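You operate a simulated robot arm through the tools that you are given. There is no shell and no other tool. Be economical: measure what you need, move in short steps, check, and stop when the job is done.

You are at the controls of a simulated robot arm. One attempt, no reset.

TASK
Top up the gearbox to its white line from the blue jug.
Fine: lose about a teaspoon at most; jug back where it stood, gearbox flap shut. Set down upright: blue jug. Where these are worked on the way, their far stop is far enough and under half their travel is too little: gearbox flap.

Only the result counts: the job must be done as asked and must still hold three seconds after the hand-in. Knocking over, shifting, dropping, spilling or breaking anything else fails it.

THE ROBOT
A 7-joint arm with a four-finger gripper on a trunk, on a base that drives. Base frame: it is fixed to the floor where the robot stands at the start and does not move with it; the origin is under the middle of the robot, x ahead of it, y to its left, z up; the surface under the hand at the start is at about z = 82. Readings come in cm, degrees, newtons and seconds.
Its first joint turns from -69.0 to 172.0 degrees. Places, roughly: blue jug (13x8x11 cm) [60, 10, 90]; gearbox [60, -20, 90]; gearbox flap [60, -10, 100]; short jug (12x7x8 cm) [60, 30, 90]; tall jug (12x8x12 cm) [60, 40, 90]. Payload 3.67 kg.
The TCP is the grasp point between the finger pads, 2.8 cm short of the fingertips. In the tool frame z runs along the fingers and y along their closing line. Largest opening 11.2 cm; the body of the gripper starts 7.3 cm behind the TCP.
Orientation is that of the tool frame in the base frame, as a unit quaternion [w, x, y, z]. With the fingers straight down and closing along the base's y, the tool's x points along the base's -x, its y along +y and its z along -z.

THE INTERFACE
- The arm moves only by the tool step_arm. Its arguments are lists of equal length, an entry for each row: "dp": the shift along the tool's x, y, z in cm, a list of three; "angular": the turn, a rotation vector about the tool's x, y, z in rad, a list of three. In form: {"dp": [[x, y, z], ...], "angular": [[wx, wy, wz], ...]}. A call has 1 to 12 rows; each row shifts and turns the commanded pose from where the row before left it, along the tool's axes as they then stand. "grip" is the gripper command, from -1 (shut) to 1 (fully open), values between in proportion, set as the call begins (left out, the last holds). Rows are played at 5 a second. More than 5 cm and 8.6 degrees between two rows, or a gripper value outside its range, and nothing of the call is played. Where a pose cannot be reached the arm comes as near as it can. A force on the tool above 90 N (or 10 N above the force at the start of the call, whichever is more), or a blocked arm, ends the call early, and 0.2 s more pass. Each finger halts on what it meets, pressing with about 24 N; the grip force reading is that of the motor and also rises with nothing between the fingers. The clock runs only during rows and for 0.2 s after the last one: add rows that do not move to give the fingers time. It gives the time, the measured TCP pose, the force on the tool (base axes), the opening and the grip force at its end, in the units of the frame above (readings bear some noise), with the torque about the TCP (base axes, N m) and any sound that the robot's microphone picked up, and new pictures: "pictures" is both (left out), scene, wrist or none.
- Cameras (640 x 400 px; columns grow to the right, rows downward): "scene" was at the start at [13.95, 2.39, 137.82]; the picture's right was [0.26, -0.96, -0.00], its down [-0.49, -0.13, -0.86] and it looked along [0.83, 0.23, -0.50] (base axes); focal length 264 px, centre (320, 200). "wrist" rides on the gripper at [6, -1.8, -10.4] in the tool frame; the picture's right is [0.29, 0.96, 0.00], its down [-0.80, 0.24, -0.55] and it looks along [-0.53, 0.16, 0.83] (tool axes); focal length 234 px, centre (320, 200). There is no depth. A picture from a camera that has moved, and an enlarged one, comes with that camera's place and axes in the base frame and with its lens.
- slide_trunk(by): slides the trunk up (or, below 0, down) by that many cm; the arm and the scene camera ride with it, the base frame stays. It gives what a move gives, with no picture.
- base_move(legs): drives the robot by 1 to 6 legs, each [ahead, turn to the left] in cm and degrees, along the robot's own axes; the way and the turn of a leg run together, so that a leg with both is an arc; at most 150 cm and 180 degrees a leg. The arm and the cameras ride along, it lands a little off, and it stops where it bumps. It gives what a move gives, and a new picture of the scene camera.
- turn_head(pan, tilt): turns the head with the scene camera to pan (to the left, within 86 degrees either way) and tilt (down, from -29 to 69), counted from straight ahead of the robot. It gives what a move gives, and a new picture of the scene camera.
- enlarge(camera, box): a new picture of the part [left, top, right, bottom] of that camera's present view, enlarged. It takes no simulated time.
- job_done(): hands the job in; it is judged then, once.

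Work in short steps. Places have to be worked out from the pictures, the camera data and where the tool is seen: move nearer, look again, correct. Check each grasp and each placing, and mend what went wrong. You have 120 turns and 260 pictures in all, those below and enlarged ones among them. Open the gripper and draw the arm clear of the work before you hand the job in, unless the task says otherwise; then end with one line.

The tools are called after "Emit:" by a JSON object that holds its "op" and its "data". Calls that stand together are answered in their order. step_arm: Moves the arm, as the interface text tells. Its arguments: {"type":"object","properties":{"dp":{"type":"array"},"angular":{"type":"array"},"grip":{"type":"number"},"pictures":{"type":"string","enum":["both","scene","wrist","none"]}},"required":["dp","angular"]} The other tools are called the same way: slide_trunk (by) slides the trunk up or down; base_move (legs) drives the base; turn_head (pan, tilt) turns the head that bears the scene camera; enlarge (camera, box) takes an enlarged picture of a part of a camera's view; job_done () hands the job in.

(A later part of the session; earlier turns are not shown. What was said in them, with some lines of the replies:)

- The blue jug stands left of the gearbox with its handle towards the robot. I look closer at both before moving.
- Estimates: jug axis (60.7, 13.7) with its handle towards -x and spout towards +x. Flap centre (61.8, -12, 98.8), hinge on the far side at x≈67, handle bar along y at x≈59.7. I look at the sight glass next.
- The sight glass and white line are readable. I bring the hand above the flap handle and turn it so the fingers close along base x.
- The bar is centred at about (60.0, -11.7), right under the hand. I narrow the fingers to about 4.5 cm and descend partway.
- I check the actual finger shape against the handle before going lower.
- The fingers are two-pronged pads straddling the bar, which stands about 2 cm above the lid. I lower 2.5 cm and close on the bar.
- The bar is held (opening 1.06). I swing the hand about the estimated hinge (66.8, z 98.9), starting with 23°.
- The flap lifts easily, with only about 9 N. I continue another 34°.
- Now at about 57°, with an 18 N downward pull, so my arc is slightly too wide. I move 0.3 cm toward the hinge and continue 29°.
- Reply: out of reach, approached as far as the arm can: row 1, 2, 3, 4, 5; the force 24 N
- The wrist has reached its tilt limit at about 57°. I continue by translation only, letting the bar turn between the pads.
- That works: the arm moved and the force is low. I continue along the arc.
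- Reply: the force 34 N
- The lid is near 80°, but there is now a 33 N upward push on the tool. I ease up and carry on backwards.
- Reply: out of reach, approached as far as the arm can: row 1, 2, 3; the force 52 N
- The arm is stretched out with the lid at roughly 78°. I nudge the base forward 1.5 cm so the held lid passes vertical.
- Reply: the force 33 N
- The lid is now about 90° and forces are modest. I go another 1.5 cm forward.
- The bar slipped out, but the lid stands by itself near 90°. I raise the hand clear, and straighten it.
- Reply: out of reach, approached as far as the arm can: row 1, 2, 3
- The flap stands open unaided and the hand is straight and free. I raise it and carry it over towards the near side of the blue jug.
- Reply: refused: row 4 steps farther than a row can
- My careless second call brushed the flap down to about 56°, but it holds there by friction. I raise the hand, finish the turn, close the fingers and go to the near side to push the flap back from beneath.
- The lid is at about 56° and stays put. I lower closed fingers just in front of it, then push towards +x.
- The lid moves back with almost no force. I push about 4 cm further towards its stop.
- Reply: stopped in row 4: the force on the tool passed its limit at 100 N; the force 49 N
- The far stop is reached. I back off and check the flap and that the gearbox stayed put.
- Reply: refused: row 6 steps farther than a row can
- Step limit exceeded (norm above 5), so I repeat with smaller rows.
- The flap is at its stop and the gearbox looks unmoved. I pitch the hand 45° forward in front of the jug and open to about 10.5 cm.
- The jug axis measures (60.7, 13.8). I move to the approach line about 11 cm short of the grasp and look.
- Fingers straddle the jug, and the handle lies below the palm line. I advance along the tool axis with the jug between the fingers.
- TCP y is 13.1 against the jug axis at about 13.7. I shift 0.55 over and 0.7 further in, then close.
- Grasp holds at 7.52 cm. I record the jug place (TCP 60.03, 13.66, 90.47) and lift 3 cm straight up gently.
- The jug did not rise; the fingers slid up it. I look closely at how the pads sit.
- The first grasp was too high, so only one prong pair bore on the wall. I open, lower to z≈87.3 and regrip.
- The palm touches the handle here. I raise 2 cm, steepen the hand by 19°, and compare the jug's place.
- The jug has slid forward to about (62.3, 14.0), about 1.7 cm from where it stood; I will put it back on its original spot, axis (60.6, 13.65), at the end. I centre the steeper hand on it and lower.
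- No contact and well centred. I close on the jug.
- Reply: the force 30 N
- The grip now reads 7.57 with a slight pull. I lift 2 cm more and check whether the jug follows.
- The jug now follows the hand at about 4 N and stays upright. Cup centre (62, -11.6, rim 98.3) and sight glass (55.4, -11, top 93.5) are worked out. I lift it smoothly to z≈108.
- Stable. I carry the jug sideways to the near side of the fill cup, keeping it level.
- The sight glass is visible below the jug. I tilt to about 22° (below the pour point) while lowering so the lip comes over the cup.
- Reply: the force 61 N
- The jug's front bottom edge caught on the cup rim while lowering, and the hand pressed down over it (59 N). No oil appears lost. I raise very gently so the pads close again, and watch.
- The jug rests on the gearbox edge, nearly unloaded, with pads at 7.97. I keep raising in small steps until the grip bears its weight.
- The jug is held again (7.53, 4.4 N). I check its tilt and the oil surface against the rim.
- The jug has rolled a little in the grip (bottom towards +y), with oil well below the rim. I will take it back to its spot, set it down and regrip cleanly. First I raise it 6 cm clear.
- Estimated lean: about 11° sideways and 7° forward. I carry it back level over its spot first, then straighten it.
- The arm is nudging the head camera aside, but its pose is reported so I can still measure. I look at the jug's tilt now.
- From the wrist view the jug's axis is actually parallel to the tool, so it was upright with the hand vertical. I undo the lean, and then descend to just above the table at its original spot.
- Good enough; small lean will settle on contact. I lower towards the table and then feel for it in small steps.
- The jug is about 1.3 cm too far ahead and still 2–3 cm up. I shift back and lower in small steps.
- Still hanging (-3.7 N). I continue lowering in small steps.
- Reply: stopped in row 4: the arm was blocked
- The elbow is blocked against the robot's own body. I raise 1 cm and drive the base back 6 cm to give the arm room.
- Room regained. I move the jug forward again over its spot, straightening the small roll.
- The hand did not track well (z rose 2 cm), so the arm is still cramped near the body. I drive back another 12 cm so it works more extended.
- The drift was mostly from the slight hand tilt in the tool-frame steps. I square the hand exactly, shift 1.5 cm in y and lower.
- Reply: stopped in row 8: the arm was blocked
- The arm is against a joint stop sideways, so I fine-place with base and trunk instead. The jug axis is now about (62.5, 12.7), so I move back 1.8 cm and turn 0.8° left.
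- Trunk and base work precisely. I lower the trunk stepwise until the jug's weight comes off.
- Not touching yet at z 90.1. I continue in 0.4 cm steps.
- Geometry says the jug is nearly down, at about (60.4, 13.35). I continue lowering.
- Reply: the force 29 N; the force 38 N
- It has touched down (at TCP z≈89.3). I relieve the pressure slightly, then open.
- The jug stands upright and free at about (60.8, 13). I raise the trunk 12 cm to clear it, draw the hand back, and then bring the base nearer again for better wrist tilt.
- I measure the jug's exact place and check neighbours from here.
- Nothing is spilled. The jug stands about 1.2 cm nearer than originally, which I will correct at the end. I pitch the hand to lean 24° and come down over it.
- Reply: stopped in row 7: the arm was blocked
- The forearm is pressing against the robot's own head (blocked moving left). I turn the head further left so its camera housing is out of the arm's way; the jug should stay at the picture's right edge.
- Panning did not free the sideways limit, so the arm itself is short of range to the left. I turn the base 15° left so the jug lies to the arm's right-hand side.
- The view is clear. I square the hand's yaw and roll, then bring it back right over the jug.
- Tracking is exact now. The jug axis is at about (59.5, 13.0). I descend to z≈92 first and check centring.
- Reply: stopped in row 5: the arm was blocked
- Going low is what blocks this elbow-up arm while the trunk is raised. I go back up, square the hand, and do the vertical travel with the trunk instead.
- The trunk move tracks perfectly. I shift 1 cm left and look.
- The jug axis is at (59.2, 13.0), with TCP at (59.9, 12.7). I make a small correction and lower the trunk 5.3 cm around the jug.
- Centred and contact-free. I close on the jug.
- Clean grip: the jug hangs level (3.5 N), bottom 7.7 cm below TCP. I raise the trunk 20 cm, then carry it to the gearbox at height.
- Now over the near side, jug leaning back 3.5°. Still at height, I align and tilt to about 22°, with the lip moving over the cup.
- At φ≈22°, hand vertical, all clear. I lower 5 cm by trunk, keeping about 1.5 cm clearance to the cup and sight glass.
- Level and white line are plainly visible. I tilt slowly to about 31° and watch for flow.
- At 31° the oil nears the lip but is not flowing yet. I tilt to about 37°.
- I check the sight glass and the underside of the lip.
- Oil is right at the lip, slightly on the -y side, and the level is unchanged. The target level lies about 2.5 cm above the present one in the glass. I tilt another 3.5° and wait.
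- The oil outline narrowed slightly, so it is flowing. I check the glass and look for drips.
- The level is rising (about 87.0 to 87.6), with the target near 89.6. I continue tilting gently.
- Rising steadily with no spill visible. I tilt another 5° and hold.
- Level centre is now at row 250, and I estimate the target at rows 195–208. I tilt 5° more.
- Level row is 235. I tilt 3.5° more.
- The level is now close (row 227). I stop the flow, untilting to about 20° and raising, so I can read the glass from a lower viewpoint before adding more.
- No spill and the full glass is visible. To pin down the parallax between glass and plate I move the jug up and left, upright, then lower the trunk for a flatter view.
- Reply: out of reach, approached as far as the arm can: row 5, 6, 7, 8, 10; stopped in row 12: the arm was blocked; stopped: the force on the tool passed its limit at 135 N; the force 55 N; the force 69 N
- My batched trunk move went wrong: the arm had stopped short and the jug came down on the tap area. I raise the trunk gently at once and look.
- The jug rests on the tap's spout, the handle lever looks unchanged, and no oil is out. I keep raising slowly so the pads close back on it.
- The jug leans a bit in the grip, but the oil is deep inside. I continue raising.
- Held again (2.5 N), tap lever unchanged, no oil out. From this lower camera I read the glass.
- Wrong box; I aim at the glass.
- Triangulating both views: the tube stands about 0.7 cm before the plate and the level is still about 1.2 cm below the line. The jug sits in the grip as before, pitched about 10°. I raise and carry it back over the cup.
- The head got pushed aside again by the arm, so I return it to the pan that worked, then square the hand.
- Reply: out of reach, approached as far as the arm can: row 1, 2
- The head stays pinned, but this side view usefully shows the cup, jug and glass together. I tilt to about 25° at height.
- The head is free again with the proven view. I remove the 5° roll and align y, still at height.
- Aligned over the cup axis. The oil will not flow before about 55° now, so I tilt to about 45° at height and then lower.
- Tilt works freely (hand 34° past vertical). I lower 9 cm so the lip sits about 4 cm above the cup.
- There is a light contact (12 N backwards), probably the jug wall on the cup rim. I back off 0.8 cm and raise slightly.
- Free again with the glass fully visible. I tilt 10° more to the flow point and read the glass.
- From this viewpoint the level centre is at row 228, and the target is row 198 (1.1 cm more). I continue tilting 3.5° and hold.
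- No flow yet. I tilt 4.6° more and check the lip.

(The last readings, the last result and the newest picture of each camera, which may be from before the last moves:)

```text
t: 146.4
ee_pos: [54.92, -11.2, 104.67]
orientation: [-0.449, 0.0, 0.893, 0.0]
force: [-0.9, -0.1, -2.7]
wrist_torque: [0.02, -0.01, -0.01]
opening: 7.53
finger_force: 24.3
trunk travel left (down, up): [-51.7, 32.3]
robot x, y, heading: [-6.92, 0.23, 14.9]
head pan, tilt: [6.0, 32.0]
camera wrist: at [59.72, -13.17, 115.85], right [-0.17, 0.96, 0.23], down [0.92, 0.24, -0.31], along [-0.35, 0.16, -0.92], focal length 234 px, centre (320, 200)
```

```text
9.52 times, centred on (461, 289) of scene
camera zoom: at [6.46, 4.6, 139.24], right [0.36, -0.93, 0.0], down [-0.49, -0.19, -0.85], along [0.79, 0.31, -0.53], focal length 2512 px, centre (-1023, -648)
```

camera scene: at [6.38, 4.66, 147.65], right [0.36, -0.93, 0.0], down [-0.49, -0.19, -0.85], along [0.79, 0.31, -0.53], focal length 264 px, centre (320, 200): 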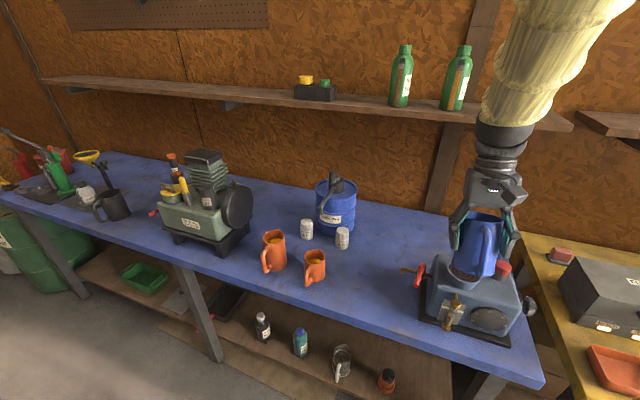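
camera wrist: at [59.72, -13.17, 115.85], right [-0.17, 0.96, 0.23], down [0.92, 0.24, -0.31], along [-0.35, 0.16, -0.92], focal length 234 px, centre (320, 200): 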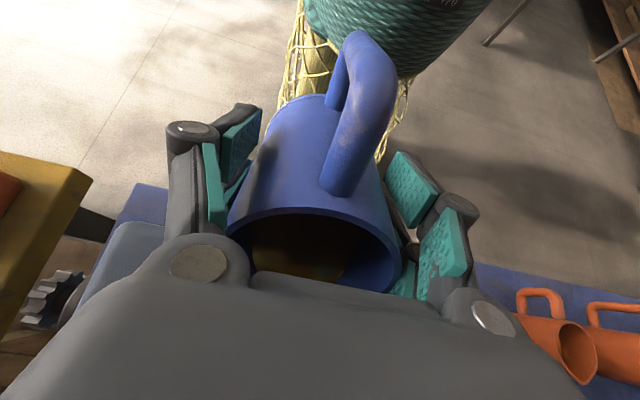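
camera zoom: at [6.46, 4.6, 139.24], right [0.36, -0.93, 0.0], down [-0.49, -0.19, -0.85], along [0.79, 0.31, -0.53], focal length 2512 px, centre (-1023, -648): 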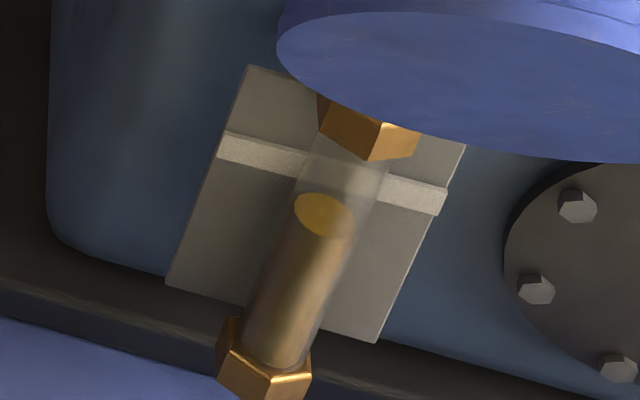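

It is flowing: the level centre is at row 213. I hold without tilting to see whether it is still rising.

Emit:
{"op": "step_arm", "data": {"dp": [[0, 0, 0], [0, 0, 0], [0, 0, 0], [0, 0, 0]], "angular": [[0, 0, 0], [0, 0, 0], [0, 0, 0], [0, 0, 0]], "pictures": "none"}}

Emit:
{"op": "enlarge", "data": {"camera": "scene", "box": [441, 268, 481, 310]}}

```text
t: 147.4
ee_pos: [54.97, -11.32, 104.6]
orientation: [-0.45, 0.001, 0.893, 0.001]
force: [0.0, -0.3, -1.8]
wrist_torque: [-0.01, -0.01, -0.01]
opening: 7.53
finger_force: 23.8
trunk travel left (down, up): [-51.7, 32.3]
robot x, y, heading: [-7.12, 0.11, 15.1]
head pan, tilt: [6.0, 32.0]
```

```text
9.52 times, centred on (461, 289) of scene
camera zoom: at [6.46, 4.6, 139.24], right [0.36, -0.93, 0.0], down [-0.49, -0.19, -0.85], along [0.79, 0.31, -0.53], focal length 2512 px, centre (-1023, -648)
```

zoom: 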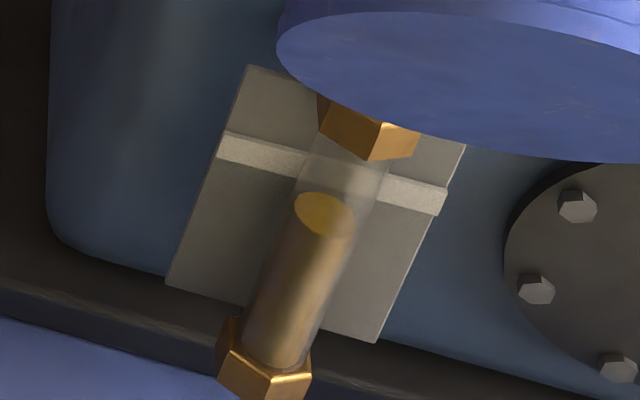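

Stable at 213. I tilt 2.9° more.

Emit:
{"op": "step_arm", "data": {"dp": [[0, 0, 0], [0, 0, 0], [0, 0, 0], [0, 0, 0], [0, 0, 0], [0, 0, 0]], "angular": [[0, 0.05, 0], [0, 0, 0], [0, 0, 0], [0, 0, 0], [0, 0, 0], [0, 0, 0]], "pictures": "none"}}

Emit:
{"op": "enlarge", "data": {"camera": "scene", "box": [441, 268, 481, 310]}}

```text
t: 148.8
ee_pos: [55.0, -11.25, 104.78]
orientation: [-0.471, 0.0, 0.882, 0.0]
force: [0.5, -0.6, -0.9]
wrist_torque: [0.0, -0.04, -0.04]
opening: 7.55
finger_force: 24.0
trunk travel left (down, up): [-51.7, 32.3]
robot x, y, heading: [-6.79, -0.13, 15.1]
head pan, tilt: [6.0, 32.0]
```

```text
9.52 times, centred on (461, 289) of scene
camera zoom: at [6.45, 4.6, 139.24], right [0.36, -0.93, 0.0], down [-0.49, -0.19, -0.85], along [0.79, 0.31, -0.53], focal length 2512 px, centre (-1023, -648)
```

zoom: 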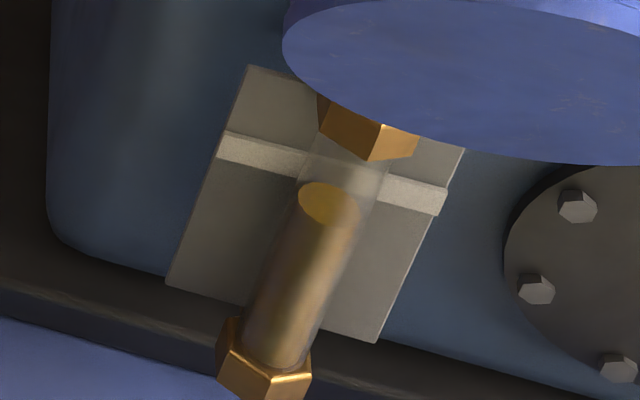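

Row 204 now, target about 197. I make a last 1.7° tilt.

Emit:
{"op": "step_arm", "data": {"dp": [[0, 0, 0], [0, 0, 0], [0, 0, 0], [0, 0, 0], [0, 0, 0], [0, 0, 0]], "angular": [[0, 0.03, 0], [0, 0, 0], [0, 0, 0], [0, 0, 0], [0, 0, 0], [0, 0, 0]], "pictures": "none"}}

Emit:
{"op": "enlarge", "data": {"camera": "scene", "box": [441, 268, 481, 310]}}

```text
t: 150.2
ee_pos: [54.99, -11.25, 104.77]
orientation: [-0.484, 0.0, 0.875, 0.0]
force: [-0.7, 0.9, -1.9]
wrist_torque: [-0.02, -0.02, 0.0]
opening: 7.53
finger_force: 23.8
trunk travel left (down, up): [-51.7, 32.3]
robot x, y, heading: [-7.0, 0.26, 15.3]
head pan, tilt: [6.0, 32.0]
```

```text
9.52 times, centred on (461, 289) of scene
camera zoom: at [6.46, 4.6, 139.24], right [0.36, -0.93, 0.0], down [-0.49, -0.19, -0.85], along [0.79, 0.31, -0.53], focal length 2512 px, centre (-1023, -648)
```

zoom: 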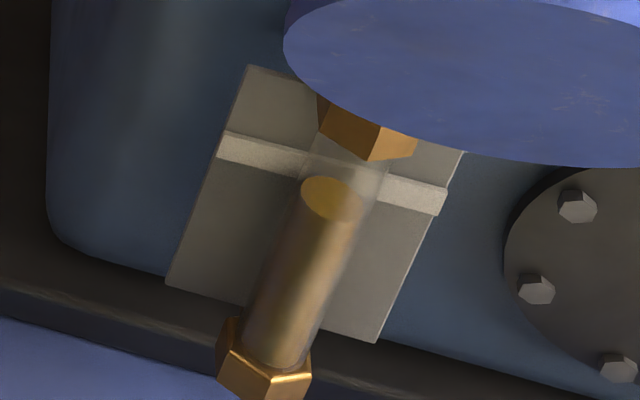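

Row 199: the oil is at the white line. I untilt smoothly to upright while raising.

Emit:
{"op": "step_arm", "data": {"dp": [[0.57, 0, -0.4], [0.53, 0, -0.46], [0.48, 0, -0.51], [0.42, 0, -0.56], [0.37, 0, -0.59], [0.31, 0, -0.63], [0.24, 0, -0.66], [0.17, 0, -0.68], [0.11, 0, -0.69], [0.04, 0, -0.7], [0, 0, -0.7], [-0.1, 0, -0.7]], "angular": [[0, -0.1, 0], [0, -0.1, 0], [0, -0.1, 0], [0, -0.1, 0], [0, -0.1, 0], [0, -0.1, 0], [0, -0.1, 0], [0, -0.1, 0], [0, -0.1, 0], [0, -0.1, 0], [0, -0.1, 0], [0, -0.1, 0]], "pictures": "scene"}}

Emit:
{"op": "enlarge", "data": {"camera": "scene", "box": [400, 180, 540, 330]}}

Emit:
{"op": "enlarge", "data": {"camera": "scene", "box": [441, 268, 481, 310]}}

```text
t: 153.0
ee_pos: [58.02, -13.74, 109.76]
orientation: [0.067, 0.016, 0.996, 0.048]
force: [0.4, 0.1, -2.3]
wrist_torque: [0.04, -0.02, 0.01]
opening: 7.58
finger_force: 24.2
out of reach, approached as far as the arm can: row 11, 12
trunk travel left (down, up): [-51.7, 32.3]
robot x, y, heading: [-7.13, 0.34, 15.1]
head pan, tilt: [6.0, 32.0]
stopped in row 12: the arm was blocked; the commanded pose is now the measured one
camera scene: at [5.45, 5.83, 138.49], right [0.53, -0.85, 0.0], down [-0.51, -0.32, -0.8], along [0.68, 0.42, -0.6], focal length 264 px, centre (320, 200)
```

scene: 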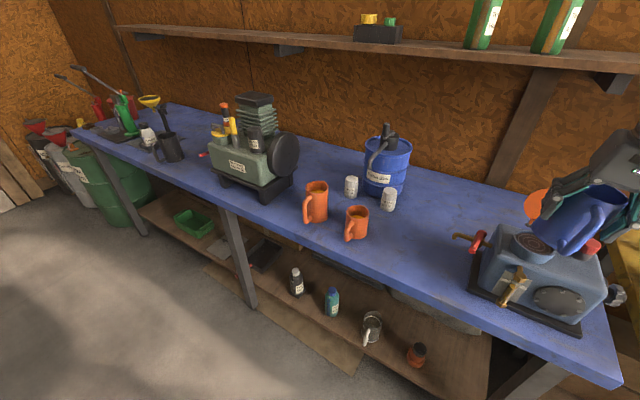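

```text
2.67 times, centred on (470, 255) of scene
camera zoom: at [5.45, 5.83, 138.49], right [0.53, -0.85, 0.0], down [-0.51, -0.32, -0.8], along [0.68, 0.42, -0.6], focal length 703 px, centre (-80, 53)
```

zoom: 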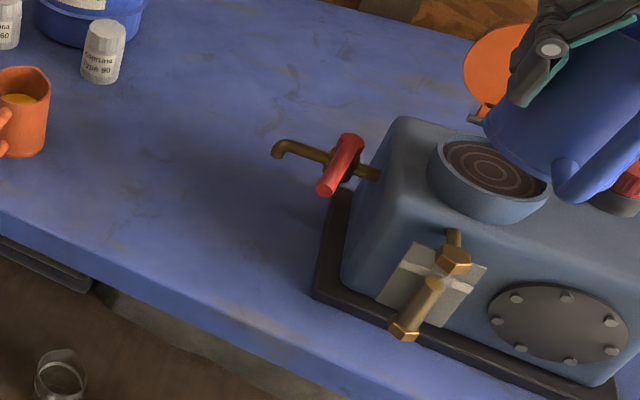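

```text
9.52 times, centred on (461, 289) of scene
camera zoom: at [5.45, 5.83, 138.49], right [0.53, -0.85, 0.0], down [-0.51, -0.32, -0.8], along [0.68, 0.42, -0.6], focal length 2512 px, centre (-1023, -648)
```

zoom: 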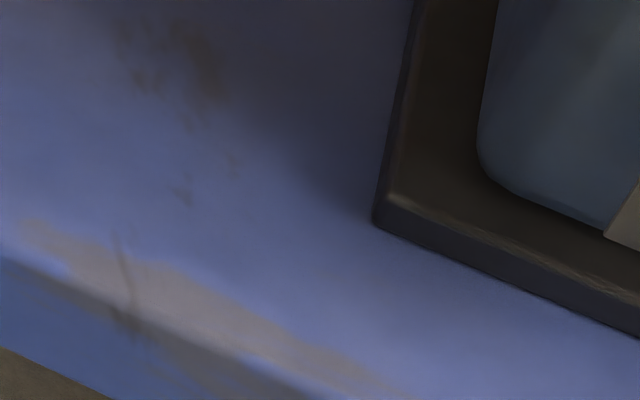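

The glass now stands at the line and nothing is spilled. I raise 8 cm, then drive and turn the base so the jug swings over its old spot without using the cramped arm.

Emit:
{"op": "slide_trunk", "data": {"by": 8}}

Emit:
{"op": "base_move", "data": {"legs": [[2.4, 0], [0, 23.2]]}}

Emit:
{"op": "turn_head", "data": {"pan": -10, "tilt": 34}}

```text
t: 154.1
ee_pos: [58.02, -13.51, 117.74]
orientation: [0.067, 0.016, 0.996, 0.048]
force: [-0.7, 0.5, -2.1]
wrist_torque: [0.02, 0.04, -0.01]
opening: 7.53
finger_force: 23.3
trunk travel left (down, up): [-59.7, 24.3]
robot x, y, heading: [-7.17, 0.13, 15.2]
head pan, tilt: [6.0, 32.0]
```

```text
t: 156.1
ee_pos: [60.39, 13.61, 117.91]
orientation: [0.056, -0.184, 0.98, 0.059]
force: [0.2, 0.4, -1.7]
wrist_torque: [-0.03, 0.0, 0.0]
opening: 7.57
finger_force: 24.0
trunk travel left (down, up): [-59.7, 24.3]
robot x, y, heading: [-4.53, 1.05, 38.1]
head pan, tilt: [6.0, 32.0]
camera scene: at [4.48, 11.06, 146.63], right [0.82, -0.57, 0.0], down [-0.33, -0.48, -0.81], along [0.46, 0.67, -0.59], focal length 264 px, centre (320, 200)
```

scene: 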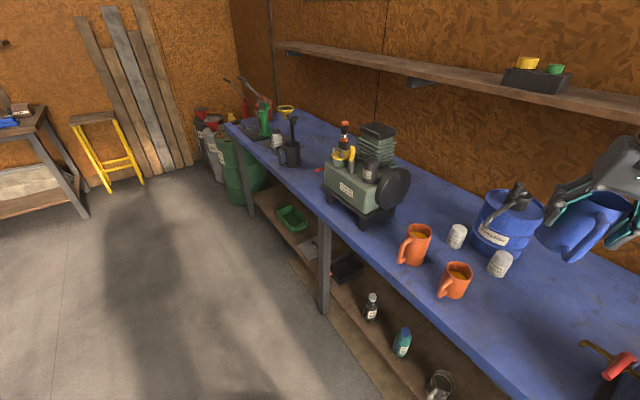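

```text
t: 156.9
ee_pos: [60.51, 13.41, 117.83]
orientation: [0.056, -0.184, 0.98, 0.06]
force: [0.1, -0.6, -1.4]
wrist_torque: [0.0, 0.0, 0.01]
opening: 7.53
finger_force: 24.2
trunk travel left (down, up): [-59.7, 24.3]
robot x, y, heading: [-4.84, 0.38, 38.2]
head pan, tilt: [-10.0, 34.0]
camera scene: at [4.6, 10.99, 146.73], right [0.82, -0.58, 0.0], down [-0.33, -0.47, -0.82], along [0.47, 0.67, -0.58], focal length 264 px, centre (320, 200)
```

scene: 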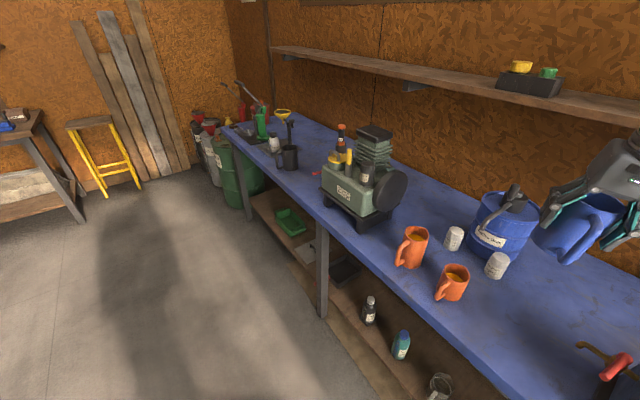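

The hand is over the old spot: TCP (60.5, 13.5). I square the small lean so the jug hangs upright, then lower most of the way by trunk.

Emit:
{"op": "step_arm", "data": {"dp": [[0, 0, 0], [0, 0, 0], [0, 0, 0]], "angular": [[0.048, -0.03, 0], [0.048, -0.03, 0], [0, 0, 0]], "pictures": "none"}}

Emit:
{"op": "slide_trunk", "data": {"by": -20}}

Emit:
{"op": "enlarge", "data": {"camera": "wrist", "box": [0, 0, 640, 400]}}

Emit:
{"op": "enlarge", "data": {"camera": "scene", "box": [420, 150, 640, 330]}}

```text
t: 157.7
ee_pos: [60.92, 13.13, 116.29]
orientation: [0.075, -0.173, 0.982, 0.027]
force: [-0.6, 0.5, -2.6]
wrist_torque: [-0.02, 0.02, 0.04]
opening: 7.54
finger_force: 23.8
trunk travel left (down, up): [-59.7, 24.3]
robot x, y, heading: [-4.41, 0.6, 38.4]
head pan, tilt: [-10.0, 34.0]
```

```text
t: 159.9
ee_pos: [60.67, 13.13, 96.73]
orientation: [0.077, -0.174, 0.981, 0.028]
force: [-0.4, 0.4, -1.5]
wrist_torque: [0.01, 0.02, -0.03]
opening: 7.56
finger_force: 24.6
trunk travel left (down, up): [-39.7, 44.3]
robot x, y, heading: [-4.97, 0.43, 38.1]
head pan, tilt: [-10.0, 34.0]
```

```text
1.00 times, centred on (320, 200) of wrist (not enlarged: the box is as wide or as high as the picture)
camera zoom: at [54.26, 8.54, 105.98], right [-0.6, 0.8, -0.02], down [0.58, 0.45, 0.68], along [0.56, 0.4, -0.73], focal length 234 px, centre (320, 200)
```

zoom: 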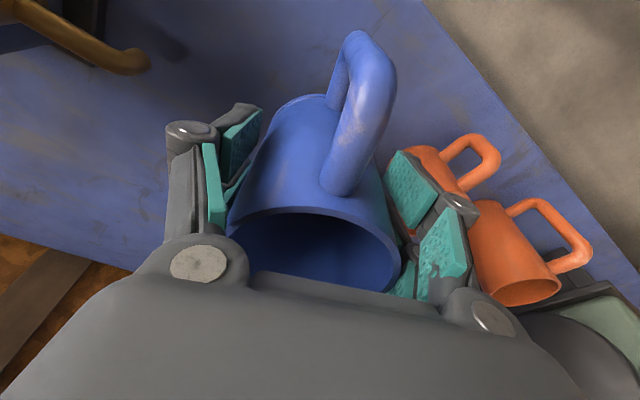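

```text
2.22 times, centred on (530, 240) of scene
camera zoom: at [4.27, 11.18, 126.67], right [0.84, -0.54, 0.0], down [-0.32, -0.49, -0.81], along [0.44, 0.68, -0.58], focal length 586 px, centre (-147, 111)
```

zoom: 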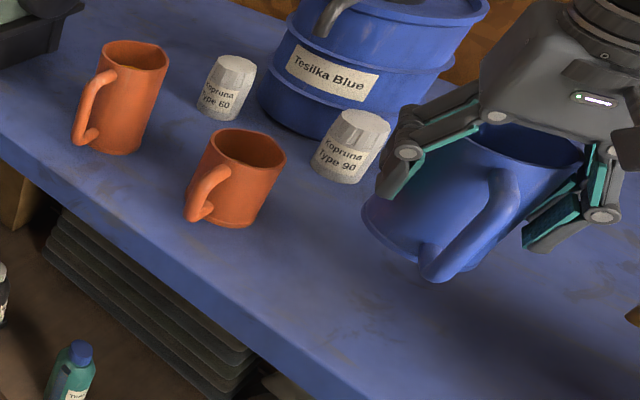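

All clear of the neighbours. I lower further, then creep to contact.

Emit:
{"op": "slide_trunk", "data": {"by": -5.5}}

Emit:
{"op": "slide_trunk", "data": {"by": -0.6}}

Emit:
{"op": "slide_trunk", "data": {"by": -0.4}}

Emit:
{"op": "slide_trunk", "data": {"by": -0.3}}

```text
t: 160.9
ee_pos: [60.71, 13.2, 91.11]
orientation: [0.079, -0.175, 0.981, 0.028]
force: [0.3, 0.3, -1.5]
wrist_torque: [0.0, 0.02, 0.01]
opening: 7.54
finger_force: 24.0
trunk travel left (down, up): [-34.2, 49.8]
robot x, y, heading: [-4.65, 0.65, 38.4]
head pan, tilt: [-10.0, 34.0]
```

```text
t: 161.4
ee_pos: [60.74, 13.2, 90.74]
orientation: [0.079, -0.174, 0.981, 0.029]
force: [0.5, 0.4, -1.5]
wrist_torque: [-0.03, 0.0, 0.05]
opening: 7.52
finger_force: 23.9
trunk travel left (down, up): [-33.6, 50.4]
robot x, y, heading: [-4.68, 0.54, 38.2]
head pan, tilt: [-10.0, 34.0]
```

```text
t: 161.9
ee_pos: [60.69, 13.18, 90.32]
orientation: [0.08, -0.174, 0.981, 0.03]
force: [-0.1, 0.2, -2.0]
wrist_torque: [0.04, 0.0, -0.01]
opening: 7.53
finger_force: 23.8
trunk travel left (down, up): [-33.2, 50.8]
robot x, y, heading: [-4.54, 0.9, 38.3]
head pan, tilt: [-10.0, 34.0]
```

```text
t: 162.5
ee_pos: [60.63, 13.13, 90.02]
orientation: [0.08, -0.174, 0.981, 0.029]
force: [0.3, -0.7, -1.8]
wrist_torque: [0.0, -0.01, 0.01]
opening: 7.57
finger_force: 23.7
trunk travel left (down, up): [-32.9, 51.1]
robot x, y, heading: [-4.5, 0.95, 38.1]
head pan, tilt: [-10.0, 34.0]
```

Not touching yet at 90.0. I continue creeping, stopping at the first contact reading.

Emit:
{"op": "slide_trunk", "data": {"by": -0.4}}

Emit:
{"op": "slide_trunk", "data": {"by": -0.3}}

Emit:
{"op": "slide_trunk", "data": {"by": -0.3}}

Emit:
{"op": "enlarge", "data": {"camera": "scene", "box": [460, 120, 640, 300]}}

```text
t: 163.0
ee_pos: [60.7, 13.22, 89.74]
orientation: [0.08, -0.175, 0.981, 0.03]
force: [0.4, 0.2, -1.6]
wrist_torque: [-0.03, 0.0, -0.03]
opening: 7.53
finger_force: 24.4
trunk travel left (down, up): [-32.5, 51.5]
robot x, y, heading: [-4.58, 0.95, 38.3]
head pan, tilt: [-10.0, 34.0]
```

```text
t: 163.5
ee_pos: [60.65, 13.25, 89.58]
orientation: [0.08, -0.174, 0.981, 0.03]
force: [0.0, -1.1, -1.8]
wrist_torque: [-0.04, 0.03, 0.04]
opening: 7.51
finger_force: 23.5
trunk travel left (down, up): [-32.2, 51.8]
robot x, y, heading: [-4.92, 0.4, 38.2]
head pan, tilt: [-10.0, 34.0]
```

```text
t: 164.0
ee_pos: [60.68, 13.14, 89.19]
orientation: [0.082, -0.174, 0.981, 0.03]
force: [-0.3, 0.4, -1.5]
wrist_torque: [0.01, -0.03, -0.01]
opening: 7.54
finger_force: 24.5
trunk travel left (down, up): [-31.9, 52.1]
robot x, y, heading: [-4.72, 1.12, 38.2]
head pan, tilt: [-10.0, 34.0]
```

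```text
2.22 times, centred on (550, 210) of scene
camera zoom: at [4.08, 11.34, 118.97], right [0.85, -0.52, 0.0], down [-0.3, -0.49, -0.82], along [0.42, 0.7, -0.57], focal length 586 px, centre (-191, 178)
```

zoom: 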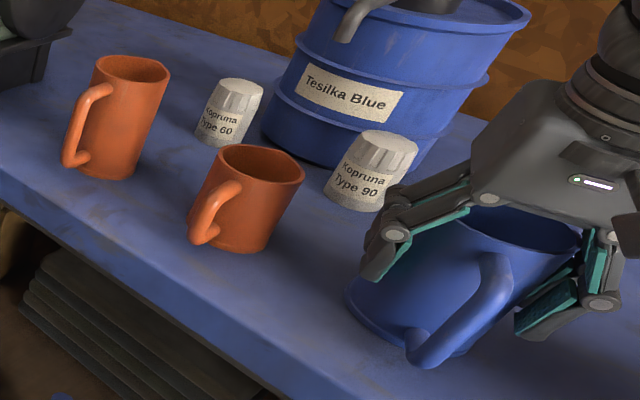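

Still hanging. A few more small steps.

Emit:
{"op": "slide_trunk", "data": {"by": -0.4}}

Emit:
{"op": "slide_trunk", "data": {"by": -0.4}}

Emit:
{"op": "slide_trunk", "data": {"by": -0.3}}

```text
t: 164.6
ee_pos: [60.67, 13.35, 89.09]
orientation: [0.083, -0.174, 0.981, 0.03]
force: [1.2, 1.8, 17.3]
wrist_torque: [-0.27, 0.05, 0.0]
opening: 7.55
finger_force: 24.2
trunk travel left (down, up): [-31.5, 52.5]
robot x, y, heading: [-4.45, 0.73, 38.2]
head pan, tilt: [-10.0, 34.0]
```

```text
t: 165.1
ee_pos: [60.53, 13.2, 88.77]
orientation: [0.084, -0.175, 0.981, 0.031]
force: [6.4, 8.1, 38.7]
wrist_torque: [-0.31, -0.05, 0.04]
opening: 7.68
finger_force: 24.0
trunk travel left (down, up): [-31.1, 52.9]
robot x, y, heading: [-4.63, 0.74, 38.2]
head pan, tilt: [-10.0, 34.0]
```

```text
t: 165.6
ee_pos: [60.66, 13.26, 88.4]
orientation: [0.084, -0.175, 0.98, 0.031]
force: [5.6, 11.7, 47.0]
wrist_torque: [-0.06, 0.31, -0.07]
opening: 7.94
finger_force: 24.4
trunk travel left (down, up): [-30.8, 53.2]
robot x, y, heading: [-4.72, 0.59, 38.3]
head pan, tilt: [-10.0, 34.0]
```

The jug is down at (60.6, 13.3). I relieve pressure, open the fingers, and lift the hand clear.

Emit:
{"op": "slide_trunk", "data": {"by": 0.6}}

Emit:
{"op": "step_arm", "data": {"dp": [[0, 0, 0], [0, 0, 0], [0, 0, 0]], "angular": [[0, 0, 0], [0, 0, 0], [0, 0, 0]], "grip": 0.7, "pictures": "wrist"}}

Emit:
{"op": "slide_trunk", "data": {"by": 22}}

Emit:
{"op": "enlarge", "data": {"camera": "scene", "box": [420, 180, 640, 360]}}

```text
t: 166.2
ee_pos: [60.58, 13.04, 88.75]
orientation: [0.082, -0.174, 0.981, 0.03]
force: [0.0, -1.1, 0.5]
wrist_torque: [-0.11, 0.07, 0.01]
opening: 7.76
finger_force: 24.3
trunk travel left (down, up): [-31.4, 52.6]
robot x, y, heading: [-4.94, 0.58, 38.0]
head pan, tilt: [-10.0, 34.0]
```

```text
t: 167.0
ee_pos: [60.72, 13.18, 88.97]
orientation: [0.084, -0.174, 0.981, 0.031]
force: [0.3, 0.1, -0.6]
wrist_torque: [-0.02, -0.03, -0.01]
opening: 9.52
finger_force: 0.1
trunk travel left (down, up): [-31.4, 52.6]
robot x, y, heading: [-4.59, 0.62, 38.6]
head pan, tilt: [-10.0, 34.0]
camera wrist: at [54.13, 8.49, 98.18], right [-0.6, 0.8, -0.02], down [0.57, 0.44, 0.69], along [0.56, 0.4, -0.72], focal length 234 px, centre (320, 200)
```

wrist: 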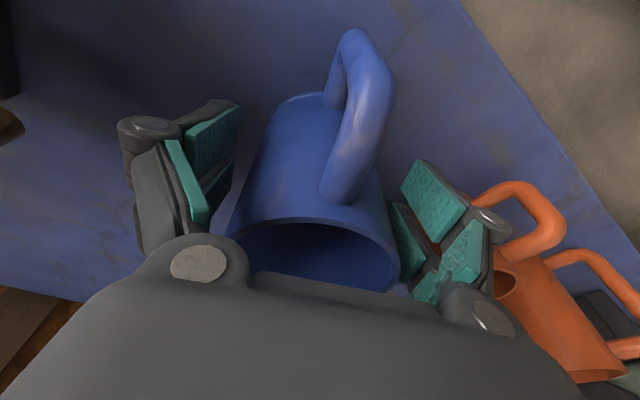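

```text
t: 169.3
ee_pos: [60.75, 13.28, 111.04]
orientation: [0.083, -0.174, 0.981, 0.032]
force: [0.0, 0.2, -0.8]
wrist_torque: [0.01, 0.01, 0.0]
opening: 9.55
finger_force: 0.1
trunk travel left (down, up): [-53.4, 30.6]
robot x, y, heading: [-4.47, 0.61, 38.0]
head pan, tilt: [-10.0, 34.0]
```

```text
2.22 times, centred on (530, 270) of scene
camera zoom: at [3.92, 11.48, 140.56], right [0.87, -0.5, 0.0], down [-0.28, -0.49, -0.82], along [0.41, 0.71, -0.57], focal length 586 px, centre (-147, 44)
```

zoom: 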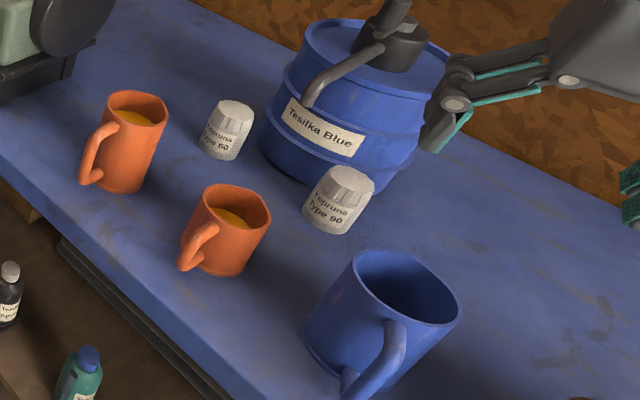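

The jug stands upright at its spot with nothing disturbed. Now I raise a little, swing the base back right and look, to close the flap.

Emit:
{"op": "slide_trunk", "data": {"by": 5}}

Emit:
{"op": "base_move", "data": {"legs": [[0, -21]]}}

Emit:
{"op": "turn_head", "data": {"pan": 3, "tilt": 32}}

```text
t: 170.2
ee_pos: [60.77, 13.11, 116.03]
orientation: [0.085, -0.174, 0.981, 0.032]
force: [-0.2, -0.3, -0.3]
wrist_torque: [-0.03, 0.04, -0.04]
opening: 9.54
finger_force: 0.1
trunk travel left (down, up): [-58.4, 25.6]
robot x, y, heading: [-4.41, 0.8, 38.3]
head pan, tilt: [-10.0, 34.0]
```

```text
t: 171.7
ee_pos: [60.73, -11.07, 116.16]
orientation: [0.089, 0.006, 0.996, 0.016]
force: [0.0, -0.5, -0.9]
wrist_torque: [-0.02, 0.0, 0.01]
opening: 9.53
finger_force: 0.1
trunk travel left (down, up): [-58.4, 25.6]
robot x, y, heading: [-4.28, 0.58, 17.3]
head pan, tilt: [-10.0, 34.0]
camera scene: at [7.16, 7.77, 145.59], right [0.64, -0.77, 0.0], down [-0.43, -0.36, -0.83], along [0.64, 0.53, -0.56], focal length 264 px, centre (320, 200)
```

scene: 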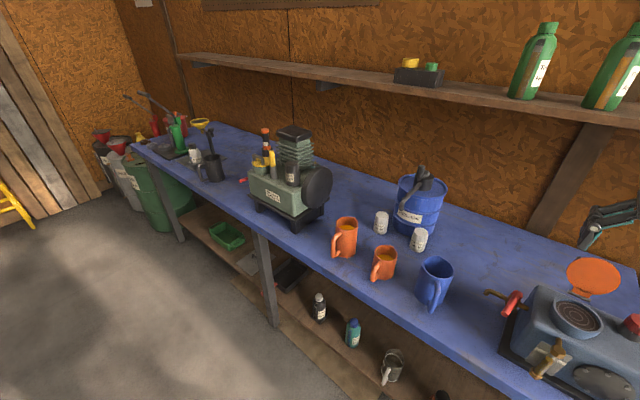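

```text
t: 172.5
ee_pos: [60.81, -11.09, 116.02]
orientation: [0.089, 0.007, 0.996, 0.017]
force: [-1.0, -0.9, 0.3]
wrist_torque: [0.02, -0.01, 0.03]
opening: 9.54
finger_force: 0.1
trunk travel left (down, up): [-58.4, 25.6]
robot x, y, heading: [-4.22, 0.8, 17.2]
head pan, tilt: [3.0, 32.0]
camera scene: at [7.31, 7.64, 145.58], right [0.62, -0.79, 0.0], down [-0.44, -0.35, -0.83], along [0.65, 0.51, -0.56], focal length 264 px, centre (320, 200)
```

scene: 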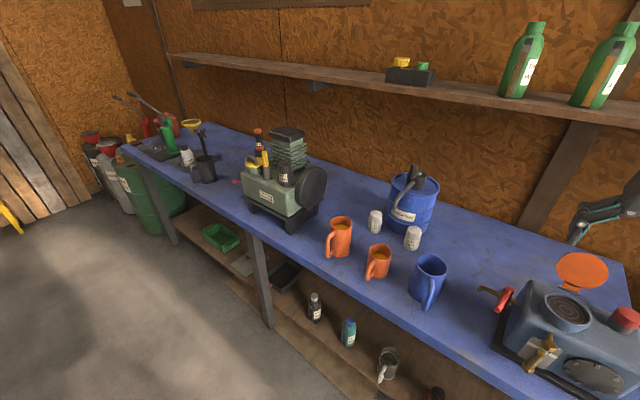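

I square the hand, close the fingers and reach over beyond the flap at height.

Emit:
{"op": "step_arm", "data": {"dp": [[0, 0, 0], [0, 0, 0], [-2.9, -0.15, 0], [-2.9, -0.15, 0], [-2.9, -0.15, 0], [-2.9, -0.15, 0], [-2.9, -0.15, 0], [0, 0, 0]], "angular": [[0.017, 0.089, -0.007], [0.017, 0.089, -0.007], [0, 0, 0], [0, 0, 0], [0, 0, 0], [0, 0, 0], [0, 0, 0], [0, 0, 0]], "grip": -1, "pictures": "both"}}

```text
t: 174.3
ee_pos: [75.21, -11.63, 116.24]
orientation: [0.001, -0.001, 1.0, -0.001]
force: [-0.5, -0.2, 0.8]
wrist_torque: [0.0, -0.02, -0.02]
opening: 0.0
finger_force: 24.2
trunk travel left (down, up): [-58.4, 25.6]
robot x, y, heading: [-5.07, 0.42, 17.2]
head pan, tilt: [3.0, 32.0]
camera scene: at [8.65, 5.31, 145.96], right [0.35, -0.94, 0.0], down [-0.5, -0.18, -0.85], along [0.8, 0.29, -0.53], focal length 264 px, centre (320, 200)
camera wrist: at [69.14, -13.45, 126.81], right [-0.29, 0.96, 0.0], down [0.8, 0.24, 0.55], along [0.53, 0.16, -0.83], focal length 234 px, centre (320, 200)
```

scene: 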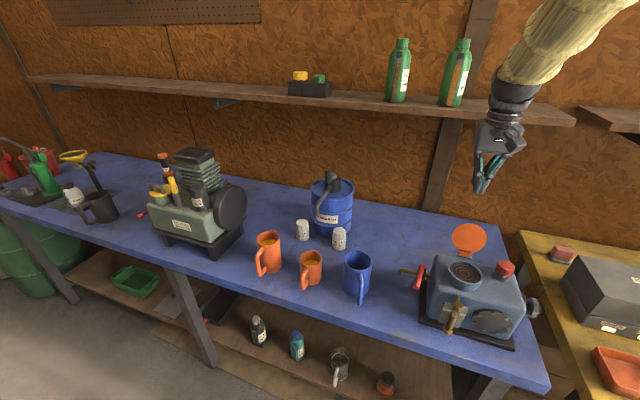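
wrist: 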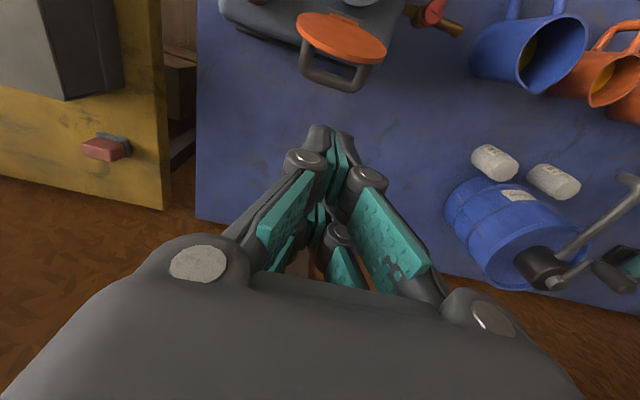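

The bar is at (71.2, -11.5). I move 0.8 further back and lower behind the handle by trunk.

Emit:
{"op": "step_arm", "data": {"dp": [[-0.8, 0, 0], [0, 0, 0]], "angular": [[0, 0, 0], [0, 0, 0]], "pictures": "none"}}

Emit:
{"op": "slide_trunk", "data": {"by": -10.8}}

Emit:
{"op": "enlarge", "data": {"camera": "wrist", "box": [160, 0, 520, 300]}}

```text
t: 174.9
ee_pos: [76.04, -11.57, 116.19]
orientation: [0.0, 0.0, 1.0, -0.002]
force: [0.3, 1.2, 0.2]
wrist_torque: [0.02, 0.03, 0.0]
opening: 0.01
finger_force: 24.2
trunk travel left (down, up): [-58.4, 25.6]
robot x, y, heading: [-5.08, 0.62, 17.2]
head pan, tilt: [3.0, 32.0]
```

```text
t: 176.3
ee_pos: [76.05, -11.6, 105.44]
orientation: [-0.001, -0.001, 1.0, 0.0]
force: [-0.5, -0.2, 0.3]
wrist_torque: [0.0, 0.01, -0.02]
opening: 0.0
finger_force: 23.8
trunk travel left (down, up): [-47.6, 36.4]
robot x, y, heading: [-4.98, 0.67, 17.3]
head pan, tilt: [3.0, 32.0]
```

```text
1.33 times, centred on (340, 150) of wrist
camera zoom: at [70.04, -13.48, 115.94], right [-0.29, 0.96, 0.0], down [0.8, 0.24, 0.55], along [0.53, 0.16, -0.83], focal length 312 px, centre (293, 267)
```

zoom: 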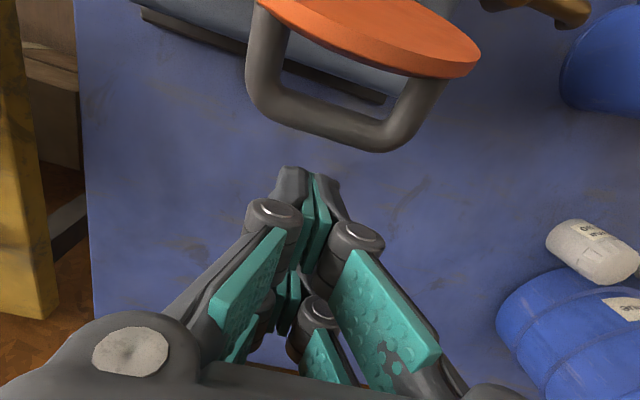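

The fingers are behind the handle bar. I pull towards the robot to swing the flap forward.

Emit:
{"op": "step_arm", "data": {"dp": [[1.5, 0, 0], [1.5, 0, 0], [1.5, 0, 0], [1.5, 0, 0], [1.5, 0, 0], [1.5, 0, 0], [1.2, 0, 0], [0, 0, 0]], "angular": [[0, 0, 0], [0, 0, 0], [0, 0, 0], [0, 0, 0], [0, 0, 0], [0, 0, 0], [0, 0, 0], [0, 0, 0]], "pictures": "scene"}}

Emit:
{"op": "enlarge", "data": {"camera": "scene", "box": [400, 190, 540, 340]}}

```text
t: 178.1
ee_pos: [65.87, -11.64, 105.21]
orientation: [0.0, -0.001, 1.0, -0.001]
force: [-0.6, -0.3, 0.6]
wrist_torque: [0.03, 0.03, -0.04]
opening: 0.0
finger_force: 35.4
trunk travel left (down, up): [-47.6, 36.4]
robot x, y, heading: [-4.47, 0.9, 17.1]
head pan, tilt: [3.0, 32.0]
camera scene: at [8.77, 5.28, 135.14], right [0.35, -0.94, 0.0], down [-0.5, -0.18, -0.85], along [0.8, 0.29, -0.53], focal length 264 px, centre (320, 200)
```

scene: 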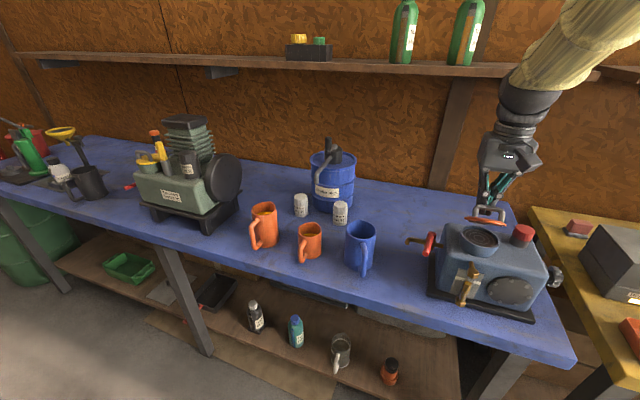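

```text
2.67 times, centred on (470, 265) of scene
camera zoom: at [8.77, 5.28, 135.14], right [0.35, -0.94, 0.0], down [-0.5, -0.18, -0.85], along [0.8, 0.29, -0.53], focal length 703 px, centre (-80, 27)
```

zoom: 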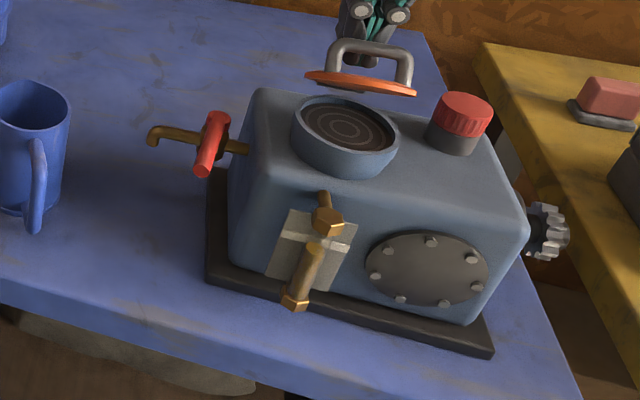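

The flap is down to about 35°. I pull 2 cm more, then go up and over to press it shut from above.

Emit:
{"op": "step_arm", "data": {"dp": [[1, 0, 0], [1, 0, 0], [0, 0, -2.5], [0, 0, -2.5], [1.2, 0, 0], [1.2, 0, 0], [0, 0, 1.5], [0, 0, 1.5], [0, 0, 1.2], [0, 0, 0.6], [0, 0, 0]], "angular": [[0, 0, 0], [0, 0, 0], [0, 0, 0], [0, 0, 0], [0, 0, 0], [0, 0, 0], [0, 0, 0], [0, 0, 0], [0, 0, 0], [0, 0, 0], [0, 0, 0]], "pictures": "scene"}}

Emit:
{"op": "enlarge", "data": {"camera": "scene", "box": [420, 190, 560, 320]}}

```text
t: 180.5
ee_pos: [61.49, -11.51, 105.52]
orientation: [-0.001, -0.001, 1.0, -0.001]
force: [-0.1, -0.3, -0.4]
wrist_torque: [0.03, -0.01, -0.01]
opening: 0.0
finger_force: 36.0
trunk travel left (down, up): [-47.6, 36.4]
robot x, y, heading: [-4.19, 1.13, 17.3]
head pan, tilt: [3.0, 32.0]
camera scene: at [8.75, 5.28, 135.14], right [0.35, -0.94, 0.0], down [-0.5, -0.18, -0.85], along [0.8, 0.29, -0.53], focal length 264 px, centre (320, 200)
```

scene: 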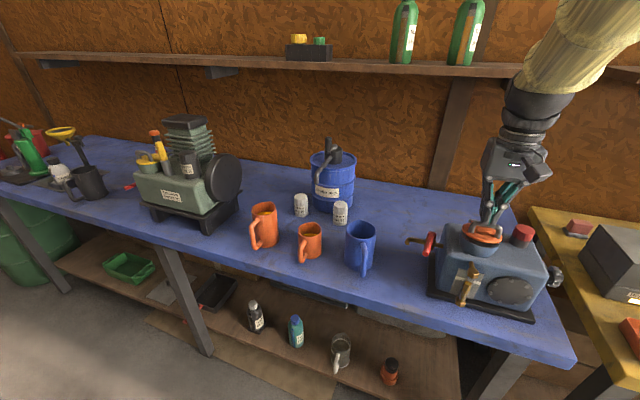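

```text
3.08 times, centred on (490, 255) of scene
camera zoom: at [8.75, 5.28, 135.14], right [0.35, -0.94, 0.0], down [-0.5, -0.18, -0.85], along [0.8, 0.29, -0.53], focal length 812 px, centre (-203, 31)
```

zoom: 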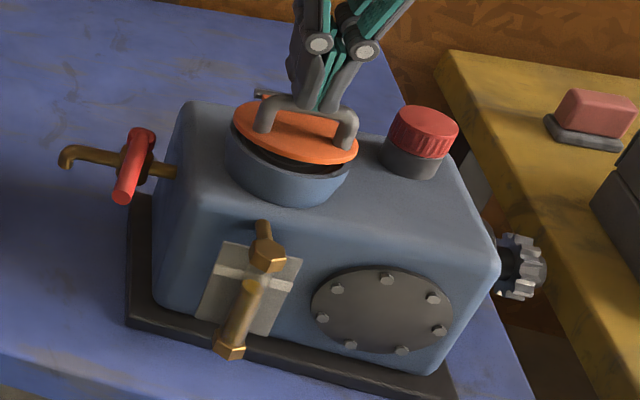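

Nearly shut, a few degrees remaining. I press down gently further.

Emit:
{"op": "step_arm", "data": {"dp": [[0.3, 0, 0.3], [0.2, 0, 0.3], [0, 0, 0.3], [0, 0, 0.3], [0, 0, 0.2], [0, 0, 0]], "angular": [[0, 0, 0], [0, 0, 0], [0, 0, 0], [0, 0, 0], [0, 0, 0], [0, 0, 0]], "pictures": "none"}}

Emit:
{"op": "enlarge", "data": {"camera": "scene", "box": [440, 200, 540, 280]}}

```text
t: 181.9
ee_pos: [60.87, -11.61, 104.52]
orientation: [0.002, 0.001, 1.0, -0.001]
force: [1.3, -2.5, 40.0]
wrist_torque: [-0.05, 0.36, 0.07]
opening: 0.62
finger_force: 35.8
trunk travel left (down, up): [-47.6, 36.4]
robot x, y, heading: [-4.63, 0.79, 17.4]
head pan, tilt: [3.0, 32.0]
```

```text
5.00 times, centred on (490, 240) of scene
camera zoom: at [8.49, 5.31, 135.22], right [0.35, -0.94, 0.0], down [-0.5, -0.18, -0.85], along [0.8, 0.29, -0.53], focal length 1319 px, centre (-530, 0)
```

zoom: 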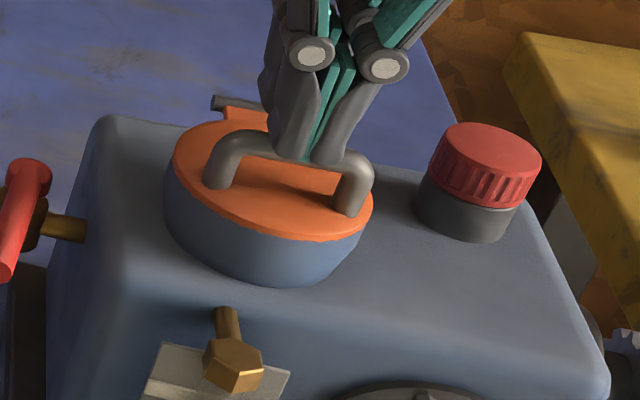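

The flap is shut flush (40 N reaction). I lift straight off, open the gripper and draw clear, then check the flap, glass and jug.

Emit:
{"op": "step_arm", "data": {"dp": [[0, 0, -1], [0, 0, -2], [0, 0, -4], [0, 0, -4], [0, 0, -4], [0, 0, 0]], "angular": [[0, 0, 0], [0, 0, 0], [0, 0, 0], [0, 0, 0], [0, 0, 0], [0, 0, 0]], "pictures": "none"}}

Emit:
{"op": "step_arm", "data": {"dp": [[0, 0, -3], [0, 0, 0], [0, 0, 0]], "angular": [[0, 0, 0], [0, 0, 0], [0, 0, 0]], "grip": 0.8, "pictures": "scene"}}

Emit:
{"op": "enlarge", "data": {"camera": "scene", "box": [420, 190, 560, 330]}}

Emit:
{"op": "enlarge", "data": {"camera": "scene", "box": [230, 180, 400, 290]}}

```text
t: 183.3
ee_pos: [61.64, -12.71, 117.24]
orientation: [-0.02, 0.005, 1.0, 0.014]
force: [-0.5, 0.3, 1.1]
wrist_torque: [0.0, 0.02, 0.05]
opening: 0.0
finger_force: 35.2
trunk travel left (down, up): [-47.6, 36.4]
robot x, y, heading: [-4.72, 0.82, 17.2]
head pan, tilt: [3.0, 32.0]
```

```text
t: 184.3
ee_pos: [61.99, -13.44, 120.18]
orientation: [-0.021, 0.007, 0.999, 0.026]
force: [0.9, -0.3, 0.9]
wrist_torque: [0.06, -0.01, 0.03]
opening: 10.1
finger_force: 0.0
trunk travel left (down, up): [-47.6, 36.4]
robot x, y, heading: [-4.58, 0.79, 17.0]
head pan, tilt: [3.0, 32.0]
stopped in row 3: the arm was blocked; the commanded pose is now the measured one
camera scene: at [7.69, 6.77, 134.33], right [0.54, -0.84, 0.0], down [-0.51, -0.32, -0.8], along [0.67, 0.43, -0.61], focal length 264 px, centre (320, 200)
```

scene: 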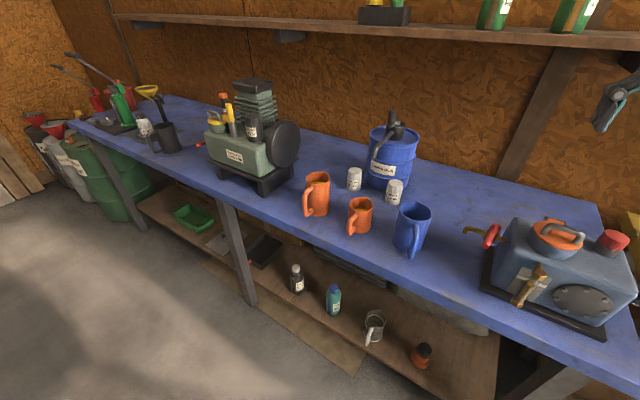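

```text
2.86 times, centred on (490, 260) of scene
camera zoom: at [7.69, 6.77, 134.33], right [0.54, -0.84, 0.0], down [-0.51, -0.32, -0.8], along [0.67, 0.43, -0.61], focal length 754 px, centre (-166, 29)
```

zoom: 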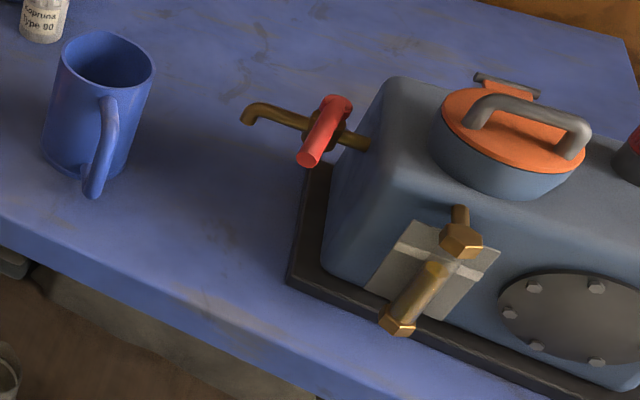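

```text
3.64 times, centred on (315, 235) of scene
camera zoom: at [7.69, 6.77, 134.33], right [0.54, -0.84, 0.0], down [-0.51, -0.32, -0.8], along [0.67, 0.43, -0.61], focal length 959 px, centre (338, 73)
```

zoom: 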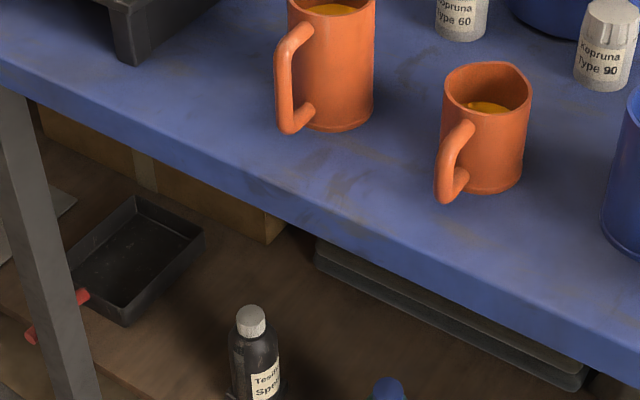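

The flap is shut, the oil stands at the white line, and the jug is upright at about (61, 13.5), where it stood. The tap is untouched, there is no spill, and the hand is open and clear. I hand in.

Emit:
{"op": "job_done", "data": {}}

```text
The job is handed in.
```

I topped the gearbox up to its white line from the blue jug, shut the flap, and set the jug upright within about 1 cm of where it stood. I saw no spill. On the way the jug bumped the fill cup's rim and the drain tap.
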